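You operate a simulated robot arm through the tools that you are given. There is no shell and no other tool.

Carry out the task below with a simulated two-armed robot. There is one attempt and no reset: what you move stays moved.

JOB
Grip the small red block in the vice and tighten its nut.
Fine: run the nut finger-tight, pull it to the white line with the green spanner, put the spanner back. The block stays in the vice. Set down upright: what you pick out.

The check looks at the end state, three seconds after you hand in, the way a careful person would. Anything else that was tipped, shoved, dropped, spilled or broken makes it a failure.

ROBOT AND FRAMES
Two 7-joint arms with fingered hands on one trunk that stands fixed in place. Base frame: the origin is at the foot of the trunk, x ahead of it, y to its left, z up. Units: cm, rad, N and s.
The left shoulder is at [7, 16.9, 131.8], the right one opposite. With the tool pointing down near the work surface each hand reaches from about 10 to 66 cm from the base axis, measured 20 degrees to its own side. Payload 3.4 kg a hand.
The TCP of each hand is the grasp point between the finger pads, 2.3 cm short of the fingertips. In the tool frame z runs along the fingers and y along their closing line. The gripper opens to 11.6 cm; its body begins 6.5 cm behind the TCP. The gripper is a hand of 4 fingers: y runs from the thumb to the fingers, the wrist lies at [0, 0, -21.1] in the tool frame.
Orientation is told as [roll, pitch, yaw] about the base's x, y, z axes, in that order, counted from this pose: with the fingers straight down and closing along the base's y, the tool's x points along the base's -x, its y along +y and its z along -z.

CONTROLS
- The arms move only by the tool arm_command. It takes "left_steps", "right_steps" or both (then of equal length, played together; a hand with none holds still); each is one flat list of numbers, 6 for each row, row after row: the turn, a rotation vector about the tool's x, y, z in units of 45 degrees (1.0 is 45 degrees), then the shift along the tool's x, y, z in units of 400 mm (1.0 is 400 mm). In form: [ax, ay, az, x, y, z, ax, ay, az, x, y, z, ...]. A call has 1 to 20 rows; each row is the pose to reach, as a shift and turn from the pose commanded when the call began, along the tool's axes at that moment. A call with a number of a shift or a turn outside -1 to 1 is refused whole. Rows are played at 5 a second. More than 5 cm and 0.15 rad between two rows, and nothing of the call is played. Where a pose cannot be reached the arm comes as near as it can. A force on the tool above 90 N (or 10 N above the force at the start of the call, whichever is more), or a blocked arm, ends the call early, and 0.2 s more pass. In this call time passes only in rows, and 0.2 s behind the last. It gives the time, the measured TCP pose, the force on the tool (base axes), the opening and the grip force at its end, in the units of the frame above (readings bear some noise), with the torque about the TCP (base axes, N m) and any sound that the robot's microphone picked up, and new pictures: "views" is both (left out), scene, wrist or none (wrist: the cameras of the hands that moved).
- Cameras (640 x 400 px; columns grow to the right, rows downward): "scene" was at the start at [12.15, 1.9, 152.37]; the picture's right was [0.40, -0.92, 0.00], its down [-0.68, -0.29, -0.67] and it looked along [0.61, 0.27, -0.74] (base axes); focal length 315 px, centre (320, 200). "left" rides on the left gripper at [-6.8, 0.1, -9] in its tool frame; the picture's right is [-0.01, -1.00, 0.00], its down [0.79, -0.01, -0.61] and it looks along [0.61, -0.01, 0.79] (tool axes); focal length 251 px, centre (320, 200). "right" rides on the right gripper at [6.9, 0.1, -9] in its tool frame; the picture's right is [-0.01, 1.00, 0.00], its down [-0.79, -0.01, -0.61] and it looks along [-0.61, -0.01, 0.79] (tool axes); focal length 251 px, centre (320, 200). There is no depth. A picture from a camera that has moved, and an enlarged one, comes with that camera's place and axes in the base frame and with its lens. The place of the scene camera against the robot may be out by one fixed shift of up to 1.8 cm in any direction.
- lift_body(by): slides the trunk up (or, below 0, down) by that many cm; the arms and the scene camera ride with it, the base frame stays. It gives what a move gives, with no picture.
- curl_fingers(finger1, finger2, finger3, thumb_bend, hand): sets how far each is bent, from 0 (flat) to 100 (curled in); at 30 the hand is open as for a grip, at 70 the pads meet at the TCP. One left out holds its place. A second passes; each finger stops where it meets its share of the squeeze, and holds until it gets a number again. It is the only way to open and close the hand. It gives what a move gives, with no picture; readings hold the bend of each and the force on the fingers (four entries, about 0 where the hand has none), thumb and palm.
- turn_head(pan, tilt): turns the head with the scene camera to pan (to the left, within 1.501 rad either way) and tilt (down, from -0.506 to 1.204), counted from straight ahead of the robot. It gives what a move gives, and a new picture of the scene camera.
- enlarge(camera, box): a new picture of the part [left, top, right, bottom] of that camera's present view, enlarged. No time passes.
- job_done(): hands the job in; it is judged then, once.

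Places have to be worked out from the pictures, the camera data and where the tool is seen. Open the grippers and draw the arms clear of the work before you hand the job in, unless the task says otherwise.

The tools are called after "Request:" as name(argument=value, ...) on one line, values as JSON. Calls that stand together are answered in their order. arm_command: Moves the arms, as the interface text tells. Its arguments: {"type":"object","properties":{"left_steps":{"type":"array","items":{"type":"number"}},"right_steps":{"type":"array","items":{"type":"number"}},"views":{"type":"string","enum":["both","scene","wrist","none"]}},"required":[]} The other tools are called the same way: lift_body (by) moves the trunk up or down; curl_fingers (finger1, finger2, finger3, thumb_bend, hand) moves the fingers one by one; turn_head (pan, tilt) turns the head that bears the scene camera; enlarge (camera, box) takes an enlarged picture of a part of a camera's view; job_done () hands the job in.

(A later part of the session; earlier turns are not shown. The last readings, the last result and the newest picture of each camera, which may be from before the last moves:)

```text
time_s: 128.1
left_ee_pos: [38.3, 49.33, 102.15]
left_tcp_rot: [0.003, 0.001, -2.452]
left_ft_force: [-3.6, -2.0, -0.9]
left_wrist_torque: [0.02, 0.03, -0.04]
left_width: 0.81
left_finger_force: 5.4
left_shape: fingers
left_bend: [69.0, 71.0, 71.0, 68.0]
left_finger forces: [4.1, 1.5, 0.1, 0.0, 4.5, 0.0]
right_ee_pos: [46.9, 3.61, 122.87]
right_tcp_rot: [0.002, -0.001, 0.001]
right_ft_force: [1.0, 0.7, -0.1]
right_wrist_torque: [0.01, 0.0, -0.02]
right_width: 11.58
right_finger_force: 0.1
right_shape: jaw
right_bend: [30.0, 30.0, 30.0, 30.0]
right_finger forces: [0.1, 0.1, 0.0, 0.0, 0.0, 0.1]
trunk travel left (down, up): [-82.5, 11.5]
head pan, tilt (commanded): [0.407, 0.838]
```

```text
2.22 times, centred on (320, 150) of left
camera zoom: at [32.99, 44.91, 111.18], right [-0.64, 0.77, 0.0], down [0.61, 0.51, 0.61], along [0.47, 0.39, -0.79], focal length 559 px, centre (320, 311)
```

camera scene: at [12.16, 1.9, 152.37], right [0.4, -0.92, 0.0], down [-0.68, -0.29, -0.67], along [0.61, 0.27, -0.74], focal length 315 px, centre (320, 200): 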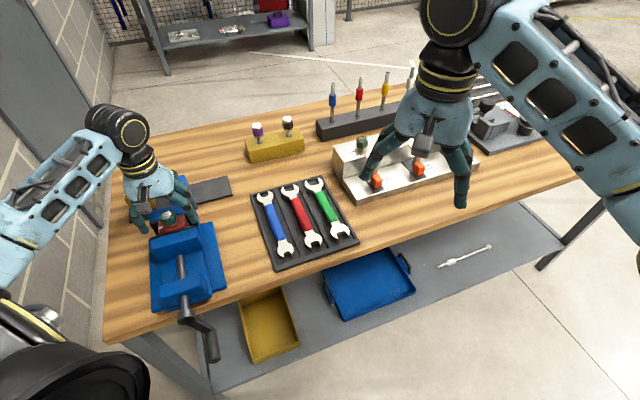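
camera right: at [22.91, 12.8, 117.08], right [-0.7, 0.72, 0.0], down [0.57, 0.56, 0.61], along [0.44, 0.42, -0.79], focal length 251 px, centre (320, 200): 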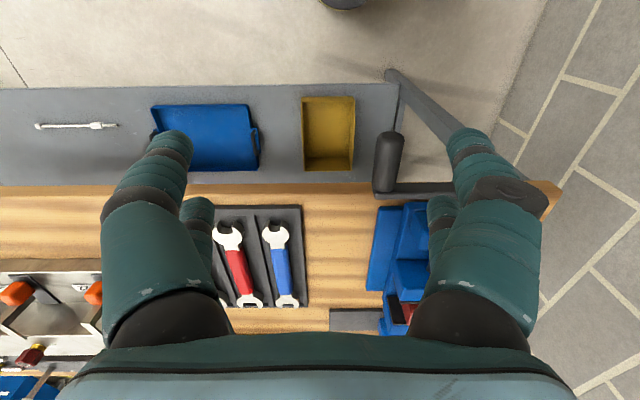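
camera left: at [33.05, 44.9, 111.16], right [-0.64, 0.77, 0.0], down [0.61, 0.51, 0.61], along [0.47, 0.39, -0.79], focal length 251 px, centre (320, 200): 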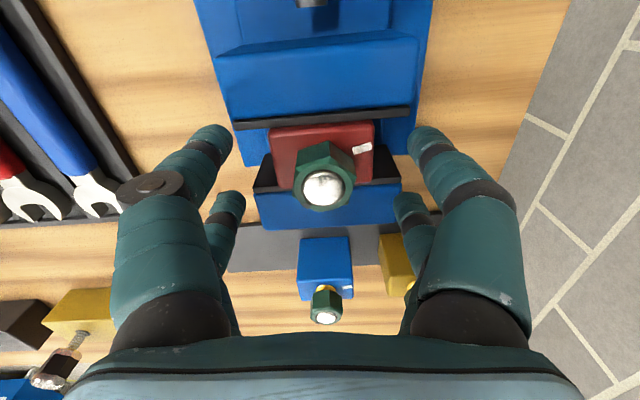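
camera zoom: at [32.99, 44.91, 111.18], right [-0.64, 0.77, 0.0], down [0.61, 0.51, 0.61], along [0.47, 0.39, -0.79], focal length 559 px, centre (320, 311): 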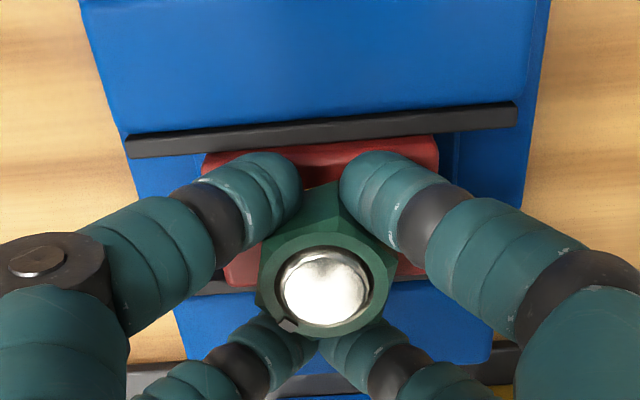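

The digits cage the hex nut (near pair ≈4 N). I try turning it clockwise 30° and check the mark and torque.

Request:
arm_command(left_steps=[0, 0, 0.13, 0, 0, 0, 0, 0, 0.26, 0, 0, 0, 0, 0, 0.4, 0, 0, 0, 0, 0, 0.53, 0, 0, 0, 0, 0, 0.667, 0, 0, 0], views="wrist")

Request:
enlarge(camera="left", box=[180, 60, 460, 240])

```text
time_s: 129.3
left_ee_pos: [38.28, 49.3, 102.04]
left_tcp_rot: [0.003, 0.002, -2.978]
left_ft_force: [-5.2, -1.2, -0.6]
left_wrist_torque: [0.0, 0.06, -0.02]
left_width: 0.57
left_finger_force: 4.5
left_shape: fingers
left_bend: [70.0, 71.0, 71.0, 69.0]
left_finger forces: [4.1, 0.0, 0.0, 0.0, 4.9, 0.0]
right_ee_pos: [46.91, 3.61, 122.86]
right_tcp_rot: [-0.001, -0.003, -0.001]
right_ft_force: [0.8, -0.7, 0.2]
right_wrist_torque: [0.02, 0.0, 0.01]
right_width: 11.6
right_finger_force: 0.1
right_shape: jaw
right_bend: [30.0, 30.0, 30.0, 30.0]
right_finger forces: [0.0, 0.1, 0.1, 0.0, 0.0, 0.1]
trunk travel left (down, up): [-82.5, 11.5]
head pan, tilt (commanded): [0.407, 0.838]
camera left: at [31.47, 48.07, 111.18], right [-0.17, 0.99, 0.0], down [0.78, 0.14, 0.61], along [0.6, 0.1, -0.79], focal length 251 px, centre (320, 200)
```

left: 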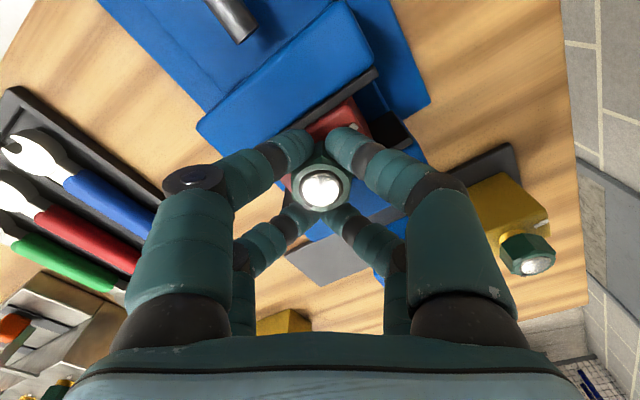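

```text
2.22 times, centred on (320, 150) of left
camera zoom: at [31.47, 48.07, 111.18], right [-0.17, 0.99, 0.0], down [0.78, 0.14, 0.61], along [0.6, 0.1, -0.79], focal length 559 px, centre (320, 311)
```

zoom: 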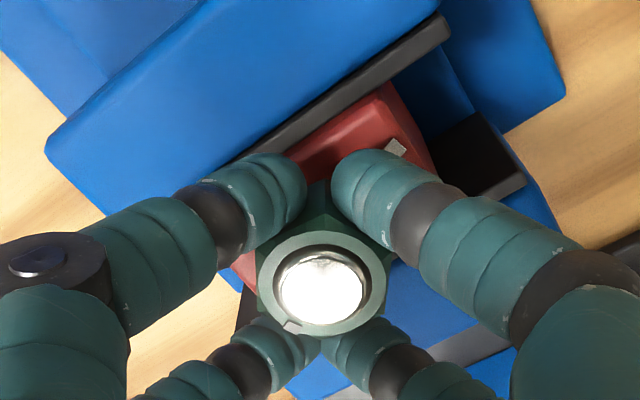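

The nut turns with the hand (mark stays fixed in the hand view) with almost no torque. I continue clockwise in 45° calls, watching the torque.

Request:
arm_command(left_steps=[0, 0, 0.16, 0, 0, 0, 0, 0, 0.32, 0, 0, 0, 0, 0, 0.48, 0, 0, 0, 0, 0, 0.64, 0, 0, 0, 0, 0, 0.8, 0, 0, 0, 0, 0, 0.96, 0, 0, 0], views="none")

Request:
arm_command(left_steps=[0, 0, 0.16, 0, 0, 0, 0, 0, 0.32, 0, 0, 0, 0, 0, 0.48, 0, 0, 0, 0, 0, 0.64, 0, 0, 0, 0, 0, 0.8, 0, 0, 0, 0, 0, 0.96, 0, 0, 0], views="wrist")

Request:
enlarge(camera="left", box=[180, 60, 460, 240])

```text
time_s: 130.7
left_ee_pos: [38.28, 49.27, 102.0]
left_tcp_rot: [-0.002, 0.003, 2.553]
left_ft_force: [-5.2, -1.1, -0.7]
left_wrist_torque: [-0.06, 0.03, -0.02]
left_width: 0.53
left_finger_force: 4.5
left_shape: fingers
left_bend: [70.0, 71.0, 71.0, 70.0]
left_finger forces: [4.3, 2.8, 0.0, 0.1, 3.2, 0.0]
right_ee_pos: [46.69, 3.72, 122.92]
right_tcp_rot: [0.0, -0.002, -0.002]
right_ft_force: [0.3, 0.3, -0.3]
right_wrist_torque: [0.03, 0.0, 0.03]
right_width: 11.59
right_finger_force: 0.0
right_shape: jaw
right_bend: [30.0, 30.0, 30.0, 30.0]
right_finger forces: [0.1, 0.1, 0.0, 0.0, 0.0, 0.0]
trunk travel left (down, up): [-82.5, 11.5]
head pan, tilt (commanded): [0.407, 0.838]
```

```text
time_s: 132.1
left_ee_pos: [38.15, 49.32, 102.03]
left_tcp_rot: [-0.003, 0.003, 1.795]
left_ft_force: [-3.5, -4.4, -0.3]
left_wrist_torque: [-0.12, 0.06, 0.01]
left_width: 0.4
left_finger_force: 6.1
left_shape: fingers
left_bend: [70.0, 71.0, 71.0, 71.0]
left_finger forces: [3.1, 5.7, 1.7, 0.0, 2.1, 0.1]
right_ee_pos: [46.91, 3.53, 122.92]
right_tcp_rot: [-0.001, -0.002, 0.0]
right_ft_force: [0.0, -0.1, -0.1]
right_wrist_torque: [-0.03, 0.0, 0.0]
right_width: 11.57
right_finger_force: 0.1
right_shape: jaw
right_bend: [30.0, 30.0, 30.0, 30.0]
right_finger forces: [0.1, 0.0, 0.0, 0.0, 0.0, 0.2]
trunk travel left (down, up): [-82.5, 11.5]
head pan, tilt (commanded): [0.407, 0.838]
camera left: at [36.68, 55.89, 111.23], right [0.97, 0.23, 0.0], down [0.18, -0.77, 0.61], along [0.14, -0.59, -0.79], focal length 251 px, centre (320, 200)
```

left: 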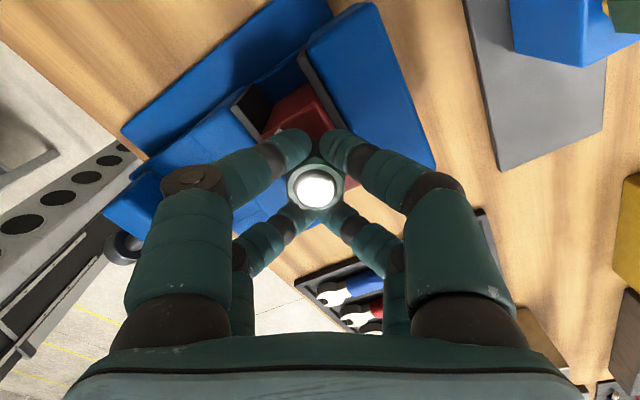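

```text
2.22 times, centred on (320, 150) of left
camera zoom: at [36.68, 55.89, 111.23], right [0.97, 0.23, 0.0], down [0.18, -0.77, 0.61], along [0.14, -0.59, -0.79], focal length 559 px, centre (320, 311)
```

zoom: 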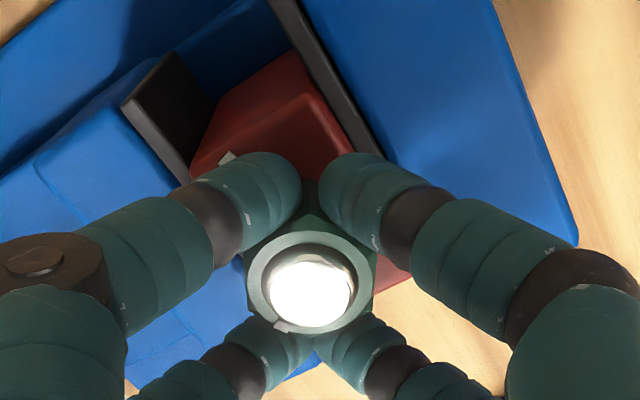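

Still turning freely (mark now ≈ −117°). I continue another 45° clockwise.

Request:
arm_command(left_steps=[0, 0, 0.16, 0, 0, 0, 0, 0, 0.32, 0, 0, 0, 0, 0, 0.48, 0, 0, 0, 0, 0, 0.64, 0, 0, 0, 0, 0, 0.8, 0, 0, 0, 0, 0, 0.96, 0, 0, 0], views="wrist")

Request:
enlarge(camera="left", box=[180, 60, 460, 240])

```text
time_s: 133.5
left_ee_pos: [39.6, 40.67, 106.39]
left_tcp_rot: [0.001, -0.025, 1.266]
left_ft_force: [-0.6, 0.1, 0.9]
left_wrist_torque: [0.03, 0.0, 0.02]
left_width: 0.0
left_finger_force: 0.1
left_shape: fingers
left_bend: [71.0, 71.0, 71.0, 71.0]
left_finger forces: [0.0, 0.0, 0.1, 0.1, 0.0, 0.1]
left hand out of reach, approached as far as the arm can: row 3, 4, 5, 6
right_ee_pos: [47.06, 3.29, 122.96]
right_tcp_rot: [0.004, 0.001, 0.0]
right_ft_force: [0.1, -0.4, 0.5]
right_wrist_torque: [0.04, -0.01, -0.02]
right_width: 11.61
right_finger_force: 0.0
right_shape: jaw
right_bend: [30.0, 30.0, 30.0, 30.0]
right_finger forces: [0.1, 0.0, 0.0, 0.0, 0.1, 0.1]
trunk travel left (down, up): [-82.5, 11.5]
head pan, tilt (commanded): [0.407, 0.838]
camera left: at [41.8, 46.96, 115.76], right [0.96, -0.29, 0.0], down [-0.24, -0.77, 0.59], along [-0.17, -0.56, -0.81], focal length 251 px, centre (320, 200)
```

left: 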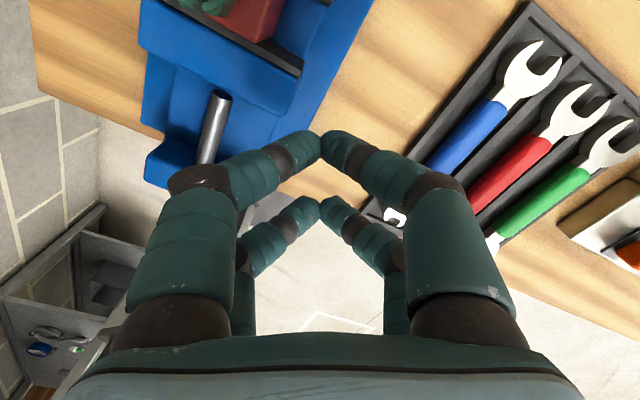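

```text
2.22 times, centred on (320, 150) of left
camera zoom: at [41.8, 46.96, 115.76], right [0.96, -0.29, 0.0], down [-0.24, -0.77, 0.59], along [-0.17, -0.56, -0.81], focal length 559 px, centre (320, 311)
```

zoom: 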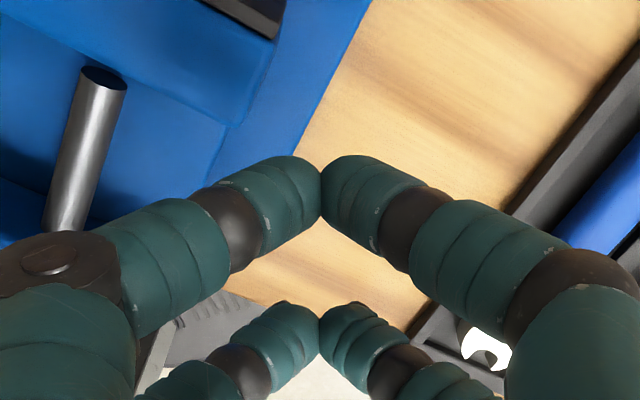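

The wrist limit was reached (around yaw 95°) and the hand slid off the nut up and to the right. I check that nothing was disturbed.

Request:
enlarge(camera="scene", box=[110, 160, 270, 270])

Request:
enlarge(camera="scene", box=[140, 195, 212, 245])

```text
3.64 times, centred on (190, 215) of scene
camera zoom: at [12.21, 1.46, 152.38], right [0.4, -0.92, 0.0], down [-0.68, -0.29, -0.67], along [0.61, 0.27, -0.74], focal length 1147 px, centre (793, 146)
```

zoom: 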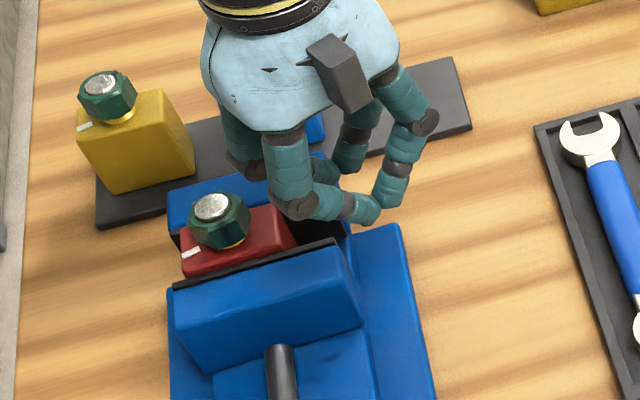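

```text
8.00 times, centred on (176, 220) of scene
camera zoom: at [12.21, 1.46, 152.38], right [0.4, -0.92, 0.0], down [-0.68, -0.29, -0.67], along [0.61, 0.27, -0.74], focal length 2524 px, centre (1472, 40)
```

zoom: 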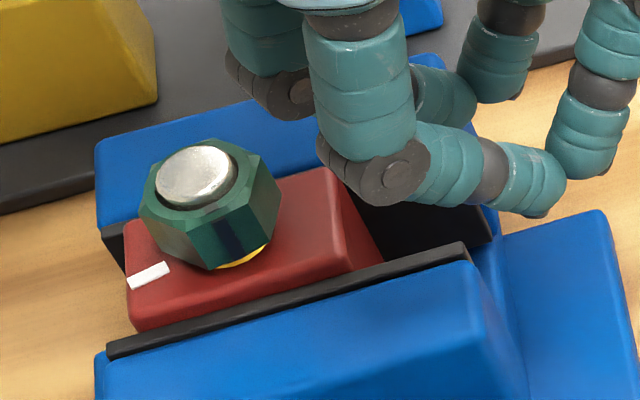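

The block stayed clamped and the nut has clearly run down (little gold left). I raise the hand, open it, and turn back counter-clockwise above the nut for another stroke.

Request:
arm_command(left_steps=[0, 0, -0.05, 0, 0, -0.1, 0, 0, -0.2, -0.04, 0.02, -0.16, 0, 0, -0.36, -0.09, 0.045, -0.16, 0, 0, -0.52, -0.14, 0.07, -0.16, 0, 0, -0.68, -0.196, 0.098, -0.16, 0, 0, -0.84, -0.196, 0.098, -0.16, 0, 0, -1.0, -0.196, 0.098, -0.16], views="none")

Request:
curl_fingers(hand="left", finger1=42, finger2=42, finger3=42, thumb_bend=42)

Request:
arm_command(left_steps=[0, 0, -0.16, 0, 0, 0, 0, 0, -0.32, 0, 0, 0, 0, 0, -0.48, 0, 0, 0, 0, 0, -0.64, 0, 0, 0, 0, 0, -0.8, 0, 0, 0, 0, 0, -0.96, 0, 0, 0], views="none")

Request:
arm_command(left_steps=[0, 0, -0.16, 0, 0, 0, 0, 0, -0.32, 0, 0, 0, 0, 0, -0.48, 0, 0, 0, 0, 0, -0.64, 0, 0, 0, 0, 0, -0.8, 0, 0, 0, 0, 0, -0.96, 0, 0, 0], views="wrist")

Request:
enlarge(camera="left", box=[240, 80, 400, 200])

```text
time_s: 135.1
left_ee_pos: [38.3, 49.47, 112.88]
left_tcp_rot: [-0.016, -0.015, 2.054]
left_ft_force: [0.4, -0.3, -0.5]
left_wrist_torque: [-0.05, -0.03, 0.02]
left_width: 0.0
left_finger_force: 0.0
left_shape: fingers
left_bend: [71.0, 71.0, 71.0, 71.0]
left_finger forces: [0.0, 0.1, 0.0, 0.0, 0.0, 0.1]
right_ee_pos: [47.13, 3.6, 122.97]
right_tcp_rot: [0.0, -0.001, 0.0]
right_ft_force: [-0.4, -0.2, 0.1]
right_wrist_torque: [-0.02, -0.01, 0.0]
right_width: 11.6
right_finger_force: 0.0
right_shape: jaw
right_bend: [30.0, 30.0, 30.0, 30.0]
right_finger forces: [0.0, 0.0, 0.0, 0.1, 0.0, 0.0]
trunk travel left (down, up): [-82.5, 11.5]
head pan, tilt (commanded): [0.407, 0.838]
```

```text
time_s: 136.1
left_ee_pos: [38.48, 49.4, 112.84]
left_tcp_rot: [-0.018, -0.016, 2.052]
left_ft_force: [-0.4, 0.1, 0.4]
left_wrist_torque: [0.0, 0.07, 0.0]
left_width: 8.15
left_finger_force: 0.0
left_shape: fingers
left_bend: [42.0, 42.0, 42.0, 42.0]
left_finger forces: [0.0, 0.0, 0.1, 0.1, 0.0, 0.1]
right_ee_pos: [47.04, 3.71, 122.95]
right_tcp_rot: [0.001, 0.0, 0.001]
right_ft_force: [-1.0, -0.3, -0.4]
right_wrist_torque: [-0.01, 0.01, -0.02]
right_width: 11.58
right_finger_force: 0.0
right_shape: jaw
right_bend: [30.0, 30.0, 30.0, 30.0]
right_finger forces: [0.1, 0.0, 0.0, 0.0, 0.0, 0.0]
trunk travel left (down, up): [-82.5, 11.5]
head pan, tilt (commanded): [0.407, 0.838]
```

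```text
time_s: 137.5
left_ee_pos: [38.38, 49.47, 112.73]
left_tcp_rot: [-0.022, 0.002, 2.811]
left_ft_force: [0.1, 0.0, 0.7]
left_wrist_torque: [-0.01, -0.02, 0.02]
left_width: 8.15
left_finger_force: 0.1
left_shape: fingers
left_bend: [42.0, 42.0, 42.0, 42.0]
left_finger forces: [0.0, 0.1, 0.0, 0.0, 0.0, 0.1]
right_ee_pos: [46.94, 3.63, 122.89]
right_tcp_rot: [-0.001, -0.001, 0.002]
right_ft_force: [-0.3, 0.2, 0.3]
right_wrist_torque: [-0.04, 0.02, -0.01]
right_width: 11.62
right_finger_force: 0.1
right_shape: jaw
right_bend: [30.0, 30.0, 30.0, 30.0]
right_finger forces: [0.0, 0.0, 0.0, 0.0, 0.0, 0.0]
trunk travel left (down, up): [-82.5, 11.5]
head pan, tilt (commanded): [0.407, 0.838]
```

```text
time_s: 138.9
left_ee_pos: [38.45, 49.36, 112.76]
left_tcp_rot: [-0.014, 0.017, -2.722]
left_ft_force: [0.4, 0.8, 0.7]
left_wrist_torque: [-0.05, -0.02, 0.0]
left_width: 8.15
left_finger_force: 0.1
left_shape: fingers
left_bend: [42.0, 42.0, 42.0, 42.0]
left_finger forces: [0.0, 0.0, 0.1, 0.0, 0.1, 0.0]
right_ee_pos: [47.02, 3.61, 122.97]
right_tcp_rot: [0.0, 0.0, -0.001]
right_ft_force: [-1.0, -0.5, 0.5]
right_wrist_torque: [-0.01, 0.02, -0.04]
right_width: 11.58
right_finger_force: 0.0
right_shape: jaw
right_bend: [30.0, 30.0, 30.0, 30.0]
right_finger forces: [0.0, 0.0, 0.0, 0.0, 0.1, 0.1]
trunk travel left (down, up): [-82.5, 11.5]
head pan, tilt (commanded): [0.407, 0.838]
camera left: at [32.21, 46.32, 121.8], right [-0.42, 0.91, 0.02], down [0.72, 0.32, 0.62], along [0.56, 0.27, -0.78], focal length 251 px, centre (320, 200)
```

left: 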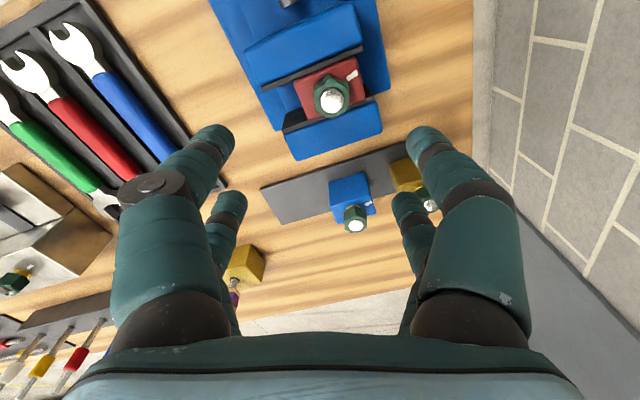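

```text
3.33 times, centred on (320, 140) of left
camera zoom: at [32.21, 46.32, 121.8], right [-0.42, 0.91, 0.02], down [0.72, 0.32, 0.62], along [0.56, 0.27, -0.78], focal length 838 px, centre (320, 400)
```

zoom: 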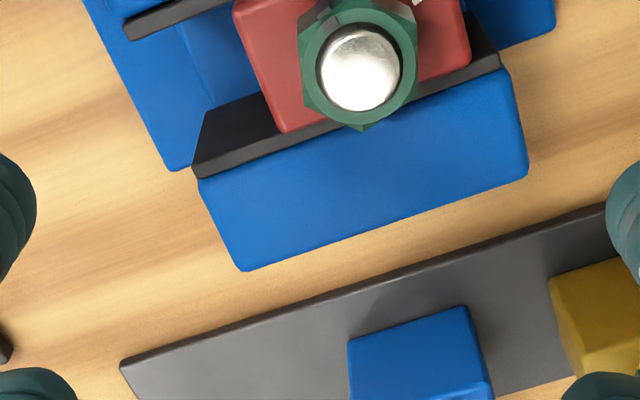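

I take a clearer zoom on the nut to read its mark now.

Request:
enlarge(camera="left", box=[280, 50, 400, 140])

```text
4.44 times, centred on (340, 95) of left
camera zoom: at [32.21, 46.32, 121.8], right [-0.42, 0.91, 0.02], down [0.72, 0.32, 0.62], along [0.56, 0.27, -0.78], focal length 1118 px, centre (231, 667)
```

zoom: 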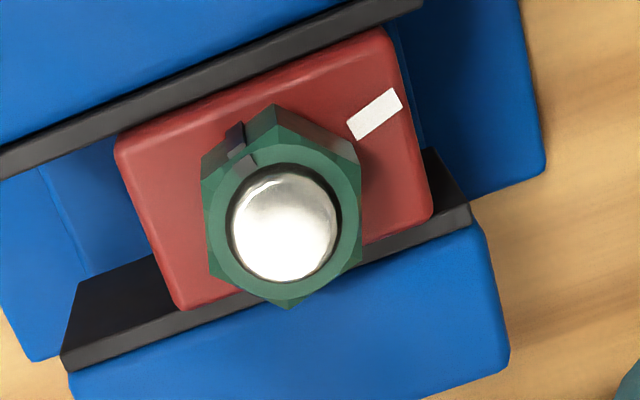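

The mark is now at about −126° (a groove at the middle of one flat), about 81° short of the white line. I lower onto the nut again with a small levelling correction.

Request:
arm_command(left_steps=[0.0025, 0.009, 0, -0.002, 0, 0.07, 0.005, 0.018, 0, -0.004, 0, 0.14, 0.0075, 0.027, 0, -0.0052, -0.0007, 0.2, 0.0075, 0.027, 0, -0.0052, -0.0007, 0.25, 0.0075, 0.027, 0, -0.0052, -0.0007, 0.279], views="wrist")

Request:
enlarge(camera="left", box=[180, 60, 460, 240])

Request:
enlarge(camera="scene", box=[130, 190, 210, 250])

```text
time_s: 140.1
left_ee_pos: [38.25, 49.55, 101.81]
left_tcp_rot: [-0.023, 0.036, -2.721]
left_ft_force: [0.5, 0.8, 0.1]
left_wrist_torque: [0.0, 0.01, -0.02]
left_width: 8.17
left_finger_force: 0.1
left_shape: fingers
left_bend: [42.0, 42.0, 42.0, 42.0]
left_finger forces: [0.1, 0.0, 0.0, 0.0, 0.0, 0.0]
right_ee_pos: [47.02, 3.63, 122.89]
right_tcp_rot: [0.001, -0.001, 0.0]
right_ft_force: [0.6, -0.3, -0.6]
right_wrist_torque: [-0.03, -0.02, -0.01]
right_width: 11.6
right_finger_force: 0.0
right_shape: jaw
right_bend: [30.0, 30.0, 30.0, 30.0]
right_finger forces: [0.0, 0.0, 0.0, 0.0, 0.0, 0.0]
trunk travel left (down, up): [-82.5, 11.5]
head pan, tilt (commanded): [0.407, 0.838]
camera left: at [31.83, 46.37, 110.52], right [-0.42, 0.91, 0.02], down [0.71, 0.31, 0.64], along [0.57, 0.28, -0.77], focal length 251 px, centre (320, 200)
```

left: 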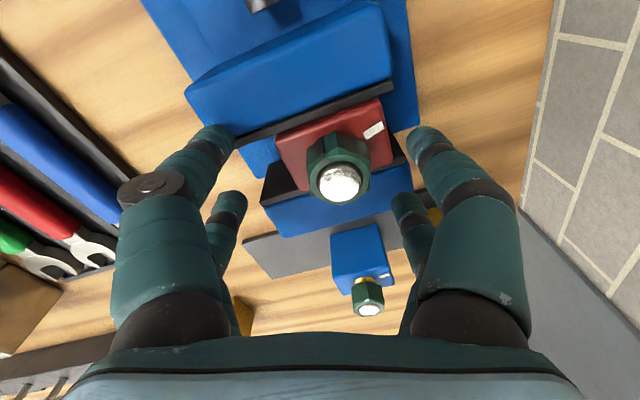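

```text
2.22 times, centred on (320, 150) of left
camera zoom: at [31.83, 46.37, 110.52], right [-0.42, 0.91, 0.02], down [0.71, 0.31, 0.64], along [0.57, 0.28, -0.77], focal length 559 px, centre (320, 311)
```

zoom: 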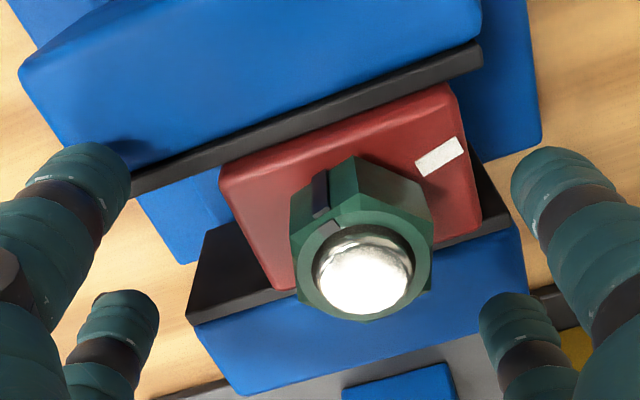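

```text
6.67 times, centred on (170, 220) of scene
camera zoom: at [12.17, 1.91, 152.37], right [0.4, -0.92, 0.0], down [-0.68, -0.29, -0.67], along [0.61, 0.27, -0.74], focal length 2103 px, centre (1320, 67)
```

zoom: 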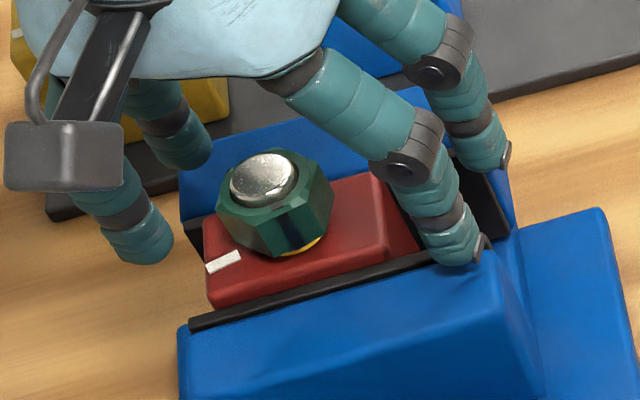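

The block has slid about 1 cm left and there is a ~0.3 cm gap at the movable jaw — the clamp has slackened. I check the crank's current angle.

Request:
enlarge(camera="scene", box=[150, 280, 250, 370])

Request:
enlarge(camera="left", box=[230, 60, 430, 220])

```text
4.44 times, centred on (200, 325) of scene
camera zoom: at [12.17, 1.91, 152.37], right [0.4, -0.92, 0.0], down [-0.68, -0.29, -0.67], along [0.61, 0.27, -0.74], focal length 1402 px, centre (853, -356)
```

zoom: 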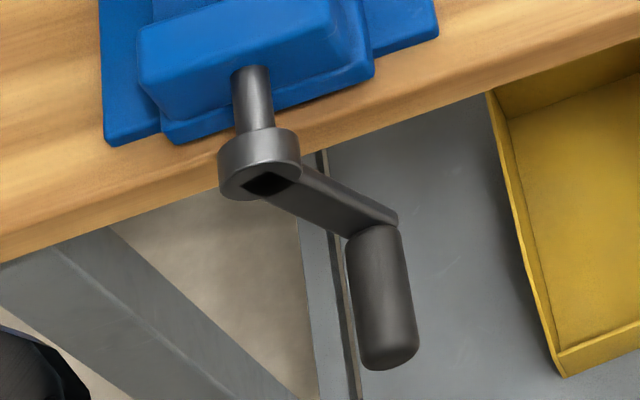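

```text
2.50 times, centred on (330, 140) of left
camera zoom: at [31.83, 46.37, 110.52], right [-0.42, 0.91, 0.02], down [0.71, 0.31, 0.64], along [0.57, 0.28, -0.77], focal length 629 px, centre (295, 350)
```

zoom: 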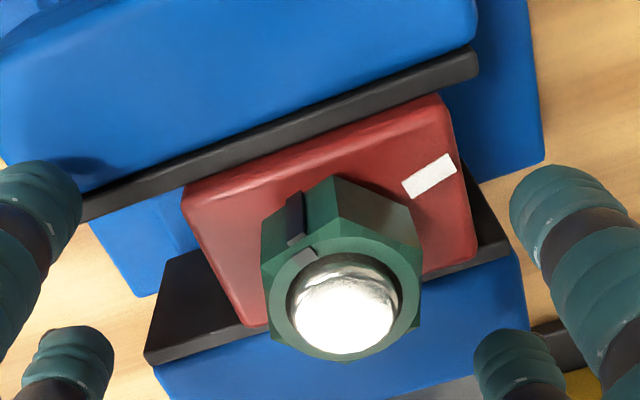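

The crank has been driven back to about −40° (the slipping hand pushed the jaw open), so the block is loose. I'll re-centre the block by gripping the nut and sliding it back right, then re-tighten the vice. First I level the hand and centre it on the nut's present place (≈37.6, 50.1).

Request:
arm_command(left_steps=[-0.007, -0.027, 0, -0.004, -0.01, 0, -0.015, -0.054, 0, -0.0085, -0.0175, 0], views="wrist")

Request:
enlarge(camera="left", box=[180, 60, 460, 240])

```text
time_s: 140.7
left_ee_pos: [37.82, 50.12, 101.66]
left_tcp_rot: [-0.011, -0.005, -2.722]
left_ft_force: [-0.3, -0.4, 0.6]
left_wrist_torque: [-0.01, 0.0, 0.0]
left_width: 8.16
left_finger_force: 0.1
left_shape: fingers
left_bend: [42.0, 42.0, 42.0, 42.0]
left_finger forces: [0.0, 0.1, 0.0, 0.0, 0.0, 0.0]
right_ee_pos: [46.98, 3.59, 122.87]
right_tcp_rot: [0.001, -0.001, -0.001]
right_ft_force: [0.6, -0.4, -0.4]
right_wrist_torque: [-0.01, 0.0, -0.01]
right_width: 11.57
right_finger_force: 0.1
right_shape: jaw
right_bend: [30.0, 30.0, 30.0, 30.0]
right_finger forces: [0.1, 0.1, 0.0, 0.0, 0.0, 0.0]
trunk travel left (down, up): [-82.5, 11.5]
head pan, tilt (commanded): [0.407, 0.838]
camera left: at [31.65, 47.13, 110.83], right [-0.42, 0.91, 0.01], down [0.73, 0.33, 0.6], along [0.55, 0.26, -0.8], focal length 251 px, centre (320, 200)
```

left: 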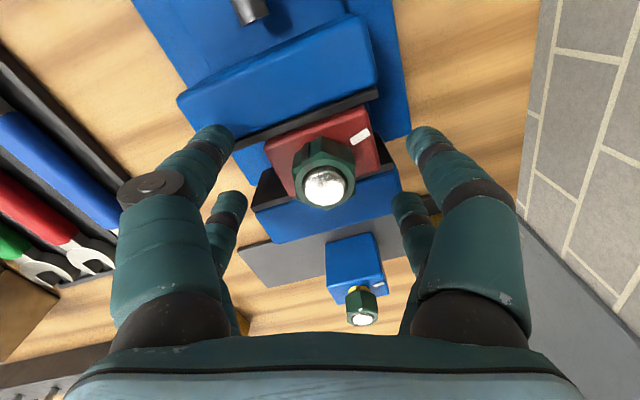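

```text
2.22 times, centred on (320, 150) of left
camera zoom: at [31.65, 47.13, 110.83], right [-0.42, 0.91, 0.01], down [0.73, 0.33, 0.6], along [0.55, 0.26, -0.8], focal length 559 px, centre (320, 311)
```

zoom: 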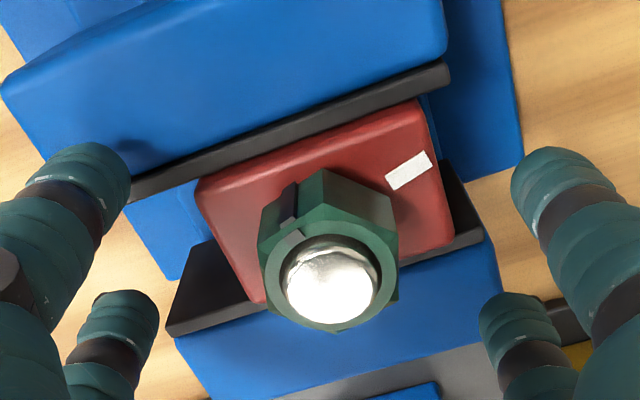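

The nut (≈37.5, 50.2) is now centred. I close the digits on it and then slide nut and block to the right by about 1.1 cm.

Request:
curl_fingers(hand="left", finger1=72, finger2=72, finger3=72, thumb_bend=72)

Request:
enlarge(camera="left", box=[180, 60, 460, 240])

```text
time_s: 141.7
left_ee_pos: [37.65, 50.11, 101.64]
left_tcp_rot: [-0.011, -0.003, -2.725]
left_ft_force: [-4.1, -2.4, 0.2]
left_wrist_torque: [-0.03, 0.04, -0.02]
left_width: 0.97
left_finger_force: 4.4
left_shape: fingers
left_bend: [68.0, 71.0, 71.0, 68.0]
left_finger forces: [4.3, 0.0, 0.0, 0.0, 4.7, 0.0]
right_ee_pos: [47.0, 3.63, 122.86]
right_tcp_rot: [0.0, -0.001, 0.0]
right_ft_force: [-1.1, -0.8, 0.4]
right_wrist_torque: [-0.03, 0.02, 0.03]
right_width: 11.62
right_finger_force: 0.0
right_shape: jaw
right_bend: [30.0, 30.0, 30.0, 30.0]
right_finger forces: [0.0, 0.1, 0.0, 0.0, 0.0, 0.0]
trunk travel left (down, up): [-82.5, 11.5]
head pan, tilt (commanded): [0.407, 0.838]
```

```text
2.22 times, centred on (320, 150) of left
camera zoom: at [31.56, 47.1, 110.85], right [-0.42, 0.91, 0.01], down [0.73, 0.33, 0.6], along [0.55, 0.26, -0.8], focal length 559 px, centre (320, 311)
```

zoom: 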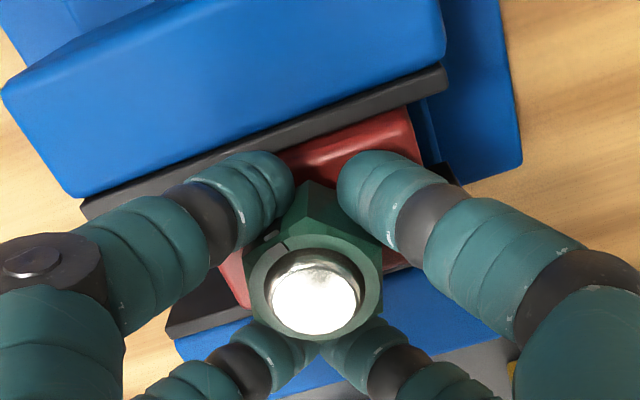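

Gripped. I slide it 1 cm to the right (+r) slowly.

Request:
arm_command(left_steps=[0, 0, 0, 0.0022, 0.0058, 0, 0, 0, 0, 0.0045, 0.0117, 0, 0, 0, 0, 0.0068, 0.0175, 0, 0, 0, 0, 0.009, 0.0233, 0, 0, 0, 0, 0.0095, 0.0245, 0], views="wrist")

Request:
enlarge(camera="scene", box=[130, 190, 210, 250])

```text
time_s: 142.9
left_ee_pos: [38.29, 49.24, 101.6]
left_tcp_rot: [-0.01, -0.001, -2.723]
left_ft_force: [-6.8, -1.2, 2.9]
left_wrist_torque: [0.01, 0.14, -0.01]
left_width: 0.74
left_finger_force: 5.2
left_shape: fingers
left_bend: [70.0, 71.0, 71.0, 69.0]
left_finger forces: [4.5, 0.1, 0.1, 0.0, 6.4, 0.0]
right_ee_pos: [46.85, 3.57, 123.03]
right_tcp_rot: [-0.001, 0.0, -0.002]
right_ft_force: [0.2, -0.3, -0.7]
right_wrist_torque: [-0.01, 0.02, -0.01]
right_width: 11.62
right_finger_force: 0.0
right_shape: jaw
right_bend: [30.0, 30.0, 30.0, 30.0]
right_finger forces: [0.0, 0.0, 0.0, 0.0, 0.0, 0.0]
trunk travel left (down, up): [-82.5, 11.5]
head pan, tilt (commanded): [0.407, 0.838]
camera left: at [32.2, 46.34, 110.89], right [-0.42, 0.91, 0.01], down [0.73, 0.33, 0.6], along [0.55, 0.26, -0.8], focal length 251 px, centre (320, 200)
```

left: 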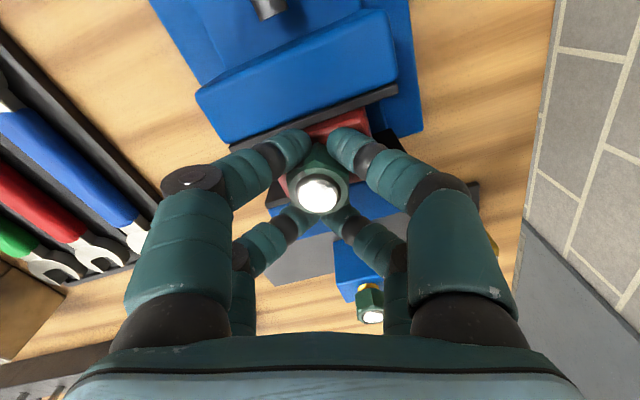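

```text
6.67 times, centred on (170, 220) of scene
camera zoom: at [11.9, 1.82, 152.4], right [0.4, -0.92, 0.0], down [-0.68, -0.29, -0.67], along [0.61, 0.27, -0.74], focal length 2103 px, centre (1320, 67)
```

zoom: 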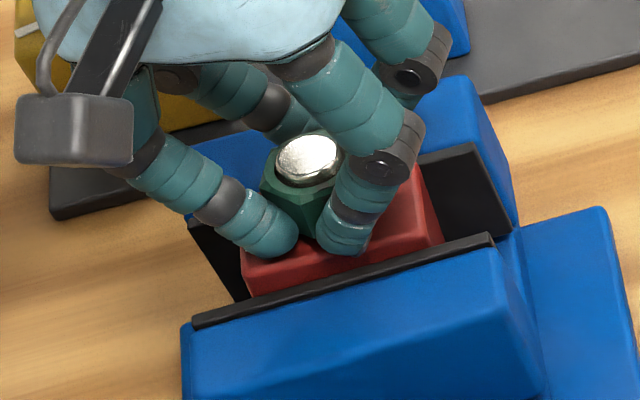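

The block is back in the middle. While holding the nut I run it further clockwise (two 43° moves, staying above the wrist limit), watching torque.

Request:
arm_command(left_steps=[0, 0, 0.16, 0, 0, 0, 0, 0, 0.32, 0, 0, 0, 0, 0, 0.48, 0, 0, 0, 0, 0, 0.64, 0, 0, 0, 0, 0, 0.8, 0, 0, 0, 0, 0, 0.96, 0, 0, 0], views="wrist")

Request:
enlarge(camera="left", box=[180, 60, 460, 240])

Request:
enlarge(camera="scene", box=[130, 190, 210, 250])

```text
time_s: 144.3
left_ee_pos: [38.4, 49.17, 101.65]
left_tcp_rot: [-0.004, -0.01, 2.804]
left_ft_force: [-9.6, -6.7, -5.2]
left_wrist_torque: [-0.08, 0.14, 0.42]
left_width: 0.02
left_finger_force: 21.2
left_shape: fingers
left_bend: [71.0, 72.0, 71.0, 73.0]
left_finger forces: [0.0, 17.7, 0.1, 0.1, 24.8, 0.0]
right_ee_pos: [46.85, 3.61, 122.94]
right_tcp_rot: [0.0, -0.003, 0.001]
right_ft_force: [0.2, 0.6, 0.5]
right_wrist_torque: [0.01, -0.03, 0.01]
right_width: 11.56
right_finger_force: 0.0
right_shape: jaw
right_bend: [30.0, 30.0, 30.0, 30.0]
right_finger forces: [0.0, 0.0, 0.0, 0.0, 0.1, 0.0]
trunk travel left (down, up): [-82.5, 11.5]
head pan, tilt (commanded): [0.407, 0.838]
camera left: at [31.98, 51.4, 110.86], right [0.32, 0.95, 0.0], down [0.76, -0.26, 0.6], along [0.57, -0.19, -0.8], focal length 251 px, centre (320, 200)
```

left: 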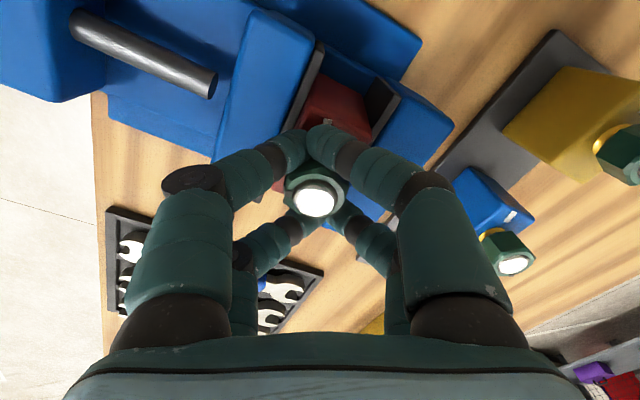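

```text
2.22 times, centred on (320, 150) of left
camera zoom: at [31.98, 51.4, 110.86], right [0.32, 0.95, 0.0], down [0.76, -0.26, 0.6], along [0.57, -0.19, -0.8], focal length 559 px, centre (320, 311)
```

zoom: 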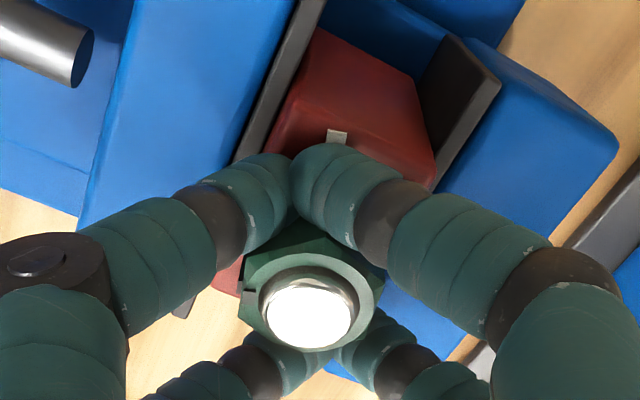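

```text
6.67 times, centred on (170, 220) of scene
camera zoom: at [11.95, 1.85, 152.38], right [0.4, -0.92, 0.0], down [-0.68, -0.29, -0.67], along [0.61, 0.27, -0.74], focal length 2103 px, centre (1320, 67)
```

zoom: 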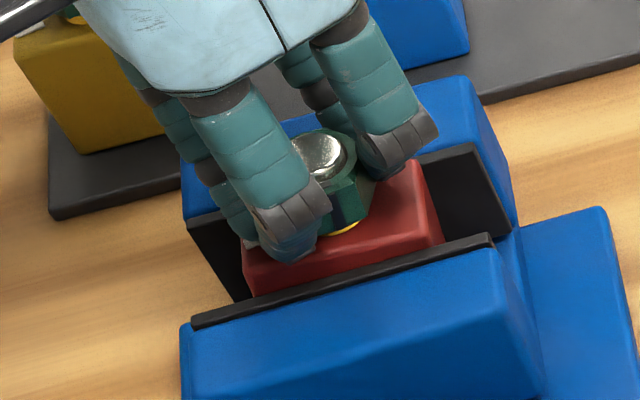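

Torque rose to 0.42 N·m with the digits loaded (18–25 N): the nut is finger-tight. I open the hand, rise and look at the mark.

Request:
curl_fingers(hand="left", finger1=42, finger2=42, finger3=42, thumb_bend=42)

Request:
arm_command(left_steps=[0, 0, 0, 0, 0, -0.08, 0, 0, 0, 0, 0, -0.16, 0, 0, 0, 0, 0, -0.25], views="both")

Request:
enlarge(camera="left", box=[260, 50, 400, 150])

Request:
enlarge(camera="scene", box=[140, 195, 212, 245])

```text
time_s: 145.3
left_ee_pos: [38.52, 49.28, 101.63]
left_tcp_rot: [-0.006, -0.01, 2.807]
left_ft_force: [-0.5, 0.0, 0.4]
left_wrist_torque: [0.01, -0.02, 0.03]
left_width: 8.15
left_finger_force: 0.1
left_shape: fingers
left_bend: [42.0, 42.0, 42.0, 42.0]
left_finger forces: [0.0, 0.0, 0.1, 0.0, 0.0, 0.0]
right_ee_pos: [47.08, 3.63, 122.88]
right_tcp_rot: [0.0, -0.001, 0.0]
right_ft_force: [0.4, 0.5, 0.1]
right_wrist_torque: [0.04, 0.02, 0.01]
right_width: 11.59
right_finger_force: 0.0
right_shape: jaw
right_bend: [30.0, 30.0, 30.0, 30.0]
right_finger forces: [0.1, 0.1, 0.0, 0.0, 0.0, 0.0]
trunk travel left (down, up): [-82.5, 11.5]
head pan, tilt (commanded): [0.407, 0.838]
```

```text
time_s: 146.1
left_ee_pos: [38.31, 49.26, 111.87]
left_tcp_rot: [-0.007, -0.012, 2.806]
left_ft_force: [0.4, -0.3, 0.7]
left_wrist_torque: [0.01, 0.0, 0.02]
left_width: 8.16
left_finger_force: 0.0
left_shape: fingers
left_bend: [42.0, 42.0, 42.0, 42.0]
left_finger forces: [0.0, 0.0, 0.0, 0.0, 0.0, 0.1]
right_ee_pos: [46.93, 3.59, 122.82]
right_tcp_rot: [0.001, -0.001, 0.001]
right_ft_force: [0.1, 0.2, -0.6]
right_wrist_torque: [0.06, -0.02, 0.03]
right_width: 11.62
right_finger_force: 0.0
right_shape: jaw
right_bend: [30.0, 30.0, 30.0, 30.0]
right_finger forces: [0.0, 0.1, 0.0, 0.0, 0.0, 0.0]
trunk travel left (down, up): [-82.5, 11.5]
head pan, tilt (commanded): [0.407, 0.838]
camera scene: at [12.14, 1.86, 152.37], right [0.4, -0.92, 0.0], down [-0.68, -0.29, -0.67], along [0.61, 0.27, -0.74], focal length 315 px, centre (320, 200)
camera left: at [31.97, 51.36, 120.99], right [0.32, 0.95, 0.0], down [0.76, -0.26, 0.6], along [0.57, -0.19, -0.8], focal length 251 px, centre (320, 200)
```

scene: 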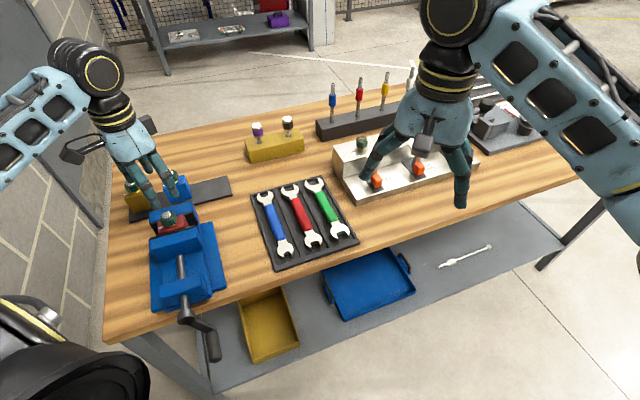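
left: 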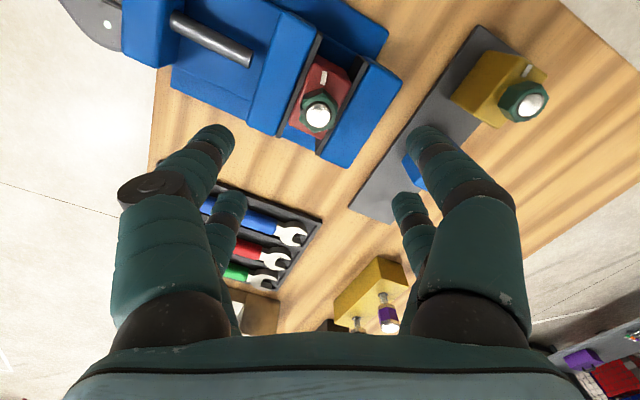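

```text
4.00 times, centred on (330, 100) of left
camera zoom: at [31.97, 51.36, 120.99], right [0.32, 0.95, 0.0], down [0.76, -0.26, 0.6], along [0.57, -0.19, -0.8], focal length 1006 px, centre (280, 600)
```

zoom: 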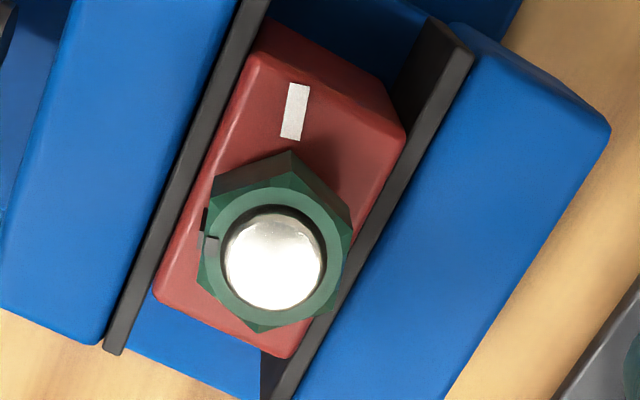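

```text
8.00 times, centred on (176, 220) of scene
camera zoom: at [12.14, 1.86, 152.37], right [0.4, -0.92, 0.0], down [-0.68, -0.29, -0.67], along [0.61, 0.27, -0.74], focal length 2524 px, centre (1472, 40)
```

zoom: 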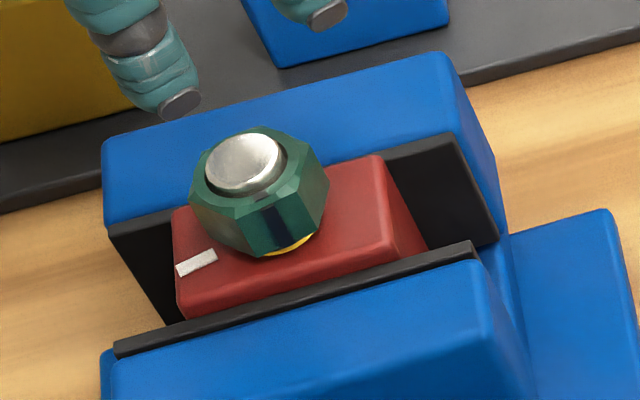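

The mark is at ≈ −124° (unchanged, so the nut was already seated) and the white line at ≈151.5°, i.e. ~84° to go with the spanner. Before that I want to verify the clamp, so I zoom in on both jaw/block interfaces.

Request:
enlarge(camera="left", box=[285, 50, 345, 88])

Request:
enlarge(camera="left", box=[280, 100, 370, 160])

Request:
enlarge(camera="scene", box=[170, 295, 240, 365])

```text
10.53 times, centred on (315, 69) of left
camera zoom: at [31.97, 51.36, 120.99], right [0.32, 0.95, 0.0], down [0.76, -0.26, 0.6], along [0.57, -0.19, -0.8], focal length 2647 px, centre (373, 1579)
```

zoom: 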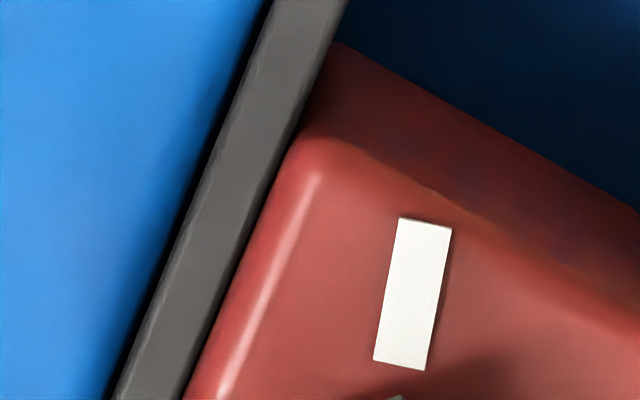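

```text
6.67 times, centred on (325, 130) of left
camera zoom: at [31.97, 51.36, 120.99], right [0.32, 0.95, 0.0], down [0.76, -0.26, 0.6], along [0.57, -0.19, -0.8], focal length 1676 px, centre (287, 667)
```

zoom: 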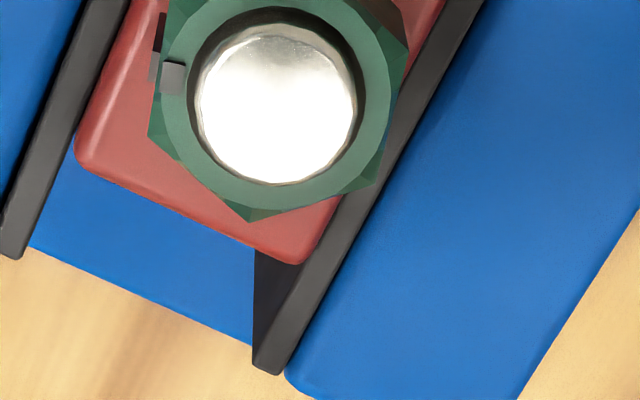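

```text
5.71 times, centred on (205, 330) of scene
camera zoom: at [12.14, 1.86, 152.37], right [0.4, -0.92, 0.0], down [-0.68, -0.29, -0.67], along [0.61, 0.27, -0.74], focal length 1802 px, centre (977, -543)
```

zoom: 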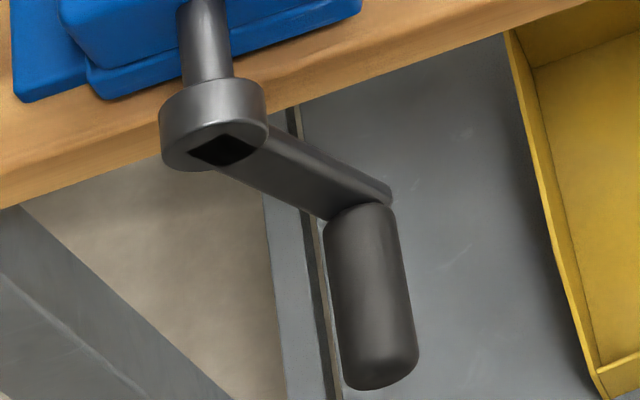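

Both faces of the block touch the plates, but it slid easily earlier, so the clamp must be re-tightened. I bring the left hand (now with yaw ≈ 206°→225°) back toward the crank along the left side of the vice.

Request:
arm_command(left_steps=[0, 0, -0.143, -0.051, 0.0386, 0.0, 0, 0, -0.286, -0.102, 0.077, 0.02, 0, 0, -0.429, -0.153, 0.116, 0.045, 0, 0, -0.571, -0.205, 0.154, 0.07, 0, 0, -0.714, -0.256, 0.193, 0.095, 0, 0, -0.857, -0.307, 0.231, 0.12, 0, 0, -1.0, -0.358, 0.27, 0.147], views="scene")

```text
time_s: 147.7
left_ee_pos: [21.31, 43.61, 105.89]
left_tcp_rot: [-0.013, -0.001, -2.687]
left_ft_force: [-0.1, 0.5, 0.1]
left_wrist_torque: [0.01, -0.04, -0.02]
left_width: 8.2
left_finger_force: 0.1
left_shape: fingers
left_bend: [42.0, 42.0, 42.0, 42.0]
left_finger forces: [0.0, 0.1, 0.1, 0.1, 0.0, 0.0]
right_ee_pos: [46.83, 3.56, 122.89]
right_tcp_rot: [0.0, -0.003, 0.0]
right_ft_force: [0.4, -0.1, -0.7]
right_wrist_torque: [0.0, 0.0, -0.01]
right_width: 11.58
right_finger_force: 0.1
right_shape: jaw
right_bend: [30.0, 30.0, 30.0, 30.0]
right_finger forces: [0.1, 0.0, 0.0, 0.0, 0.0, 0.0]
trunk travel left (down, up): [-82.5, 11.5]
head pan, tilt (commanded): [0.407, 0.838]
camera scene: at [12.0, 1.81, 152.39], right [0.4, -0.92, 0.0], down [-0.68, -0.29, -0.67], along [0.61, 0.27, -0.74], focal length 315 px, centre (320, 200)
```

scene: 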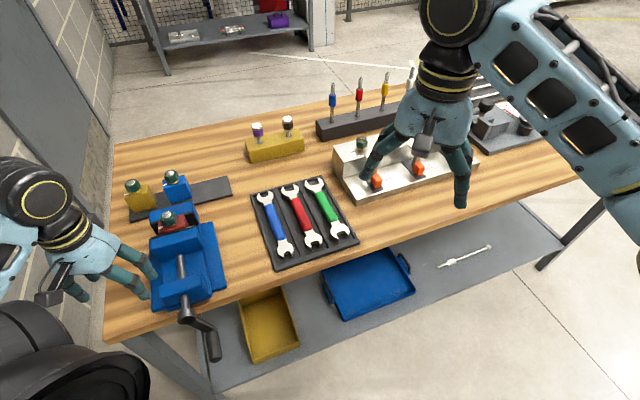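

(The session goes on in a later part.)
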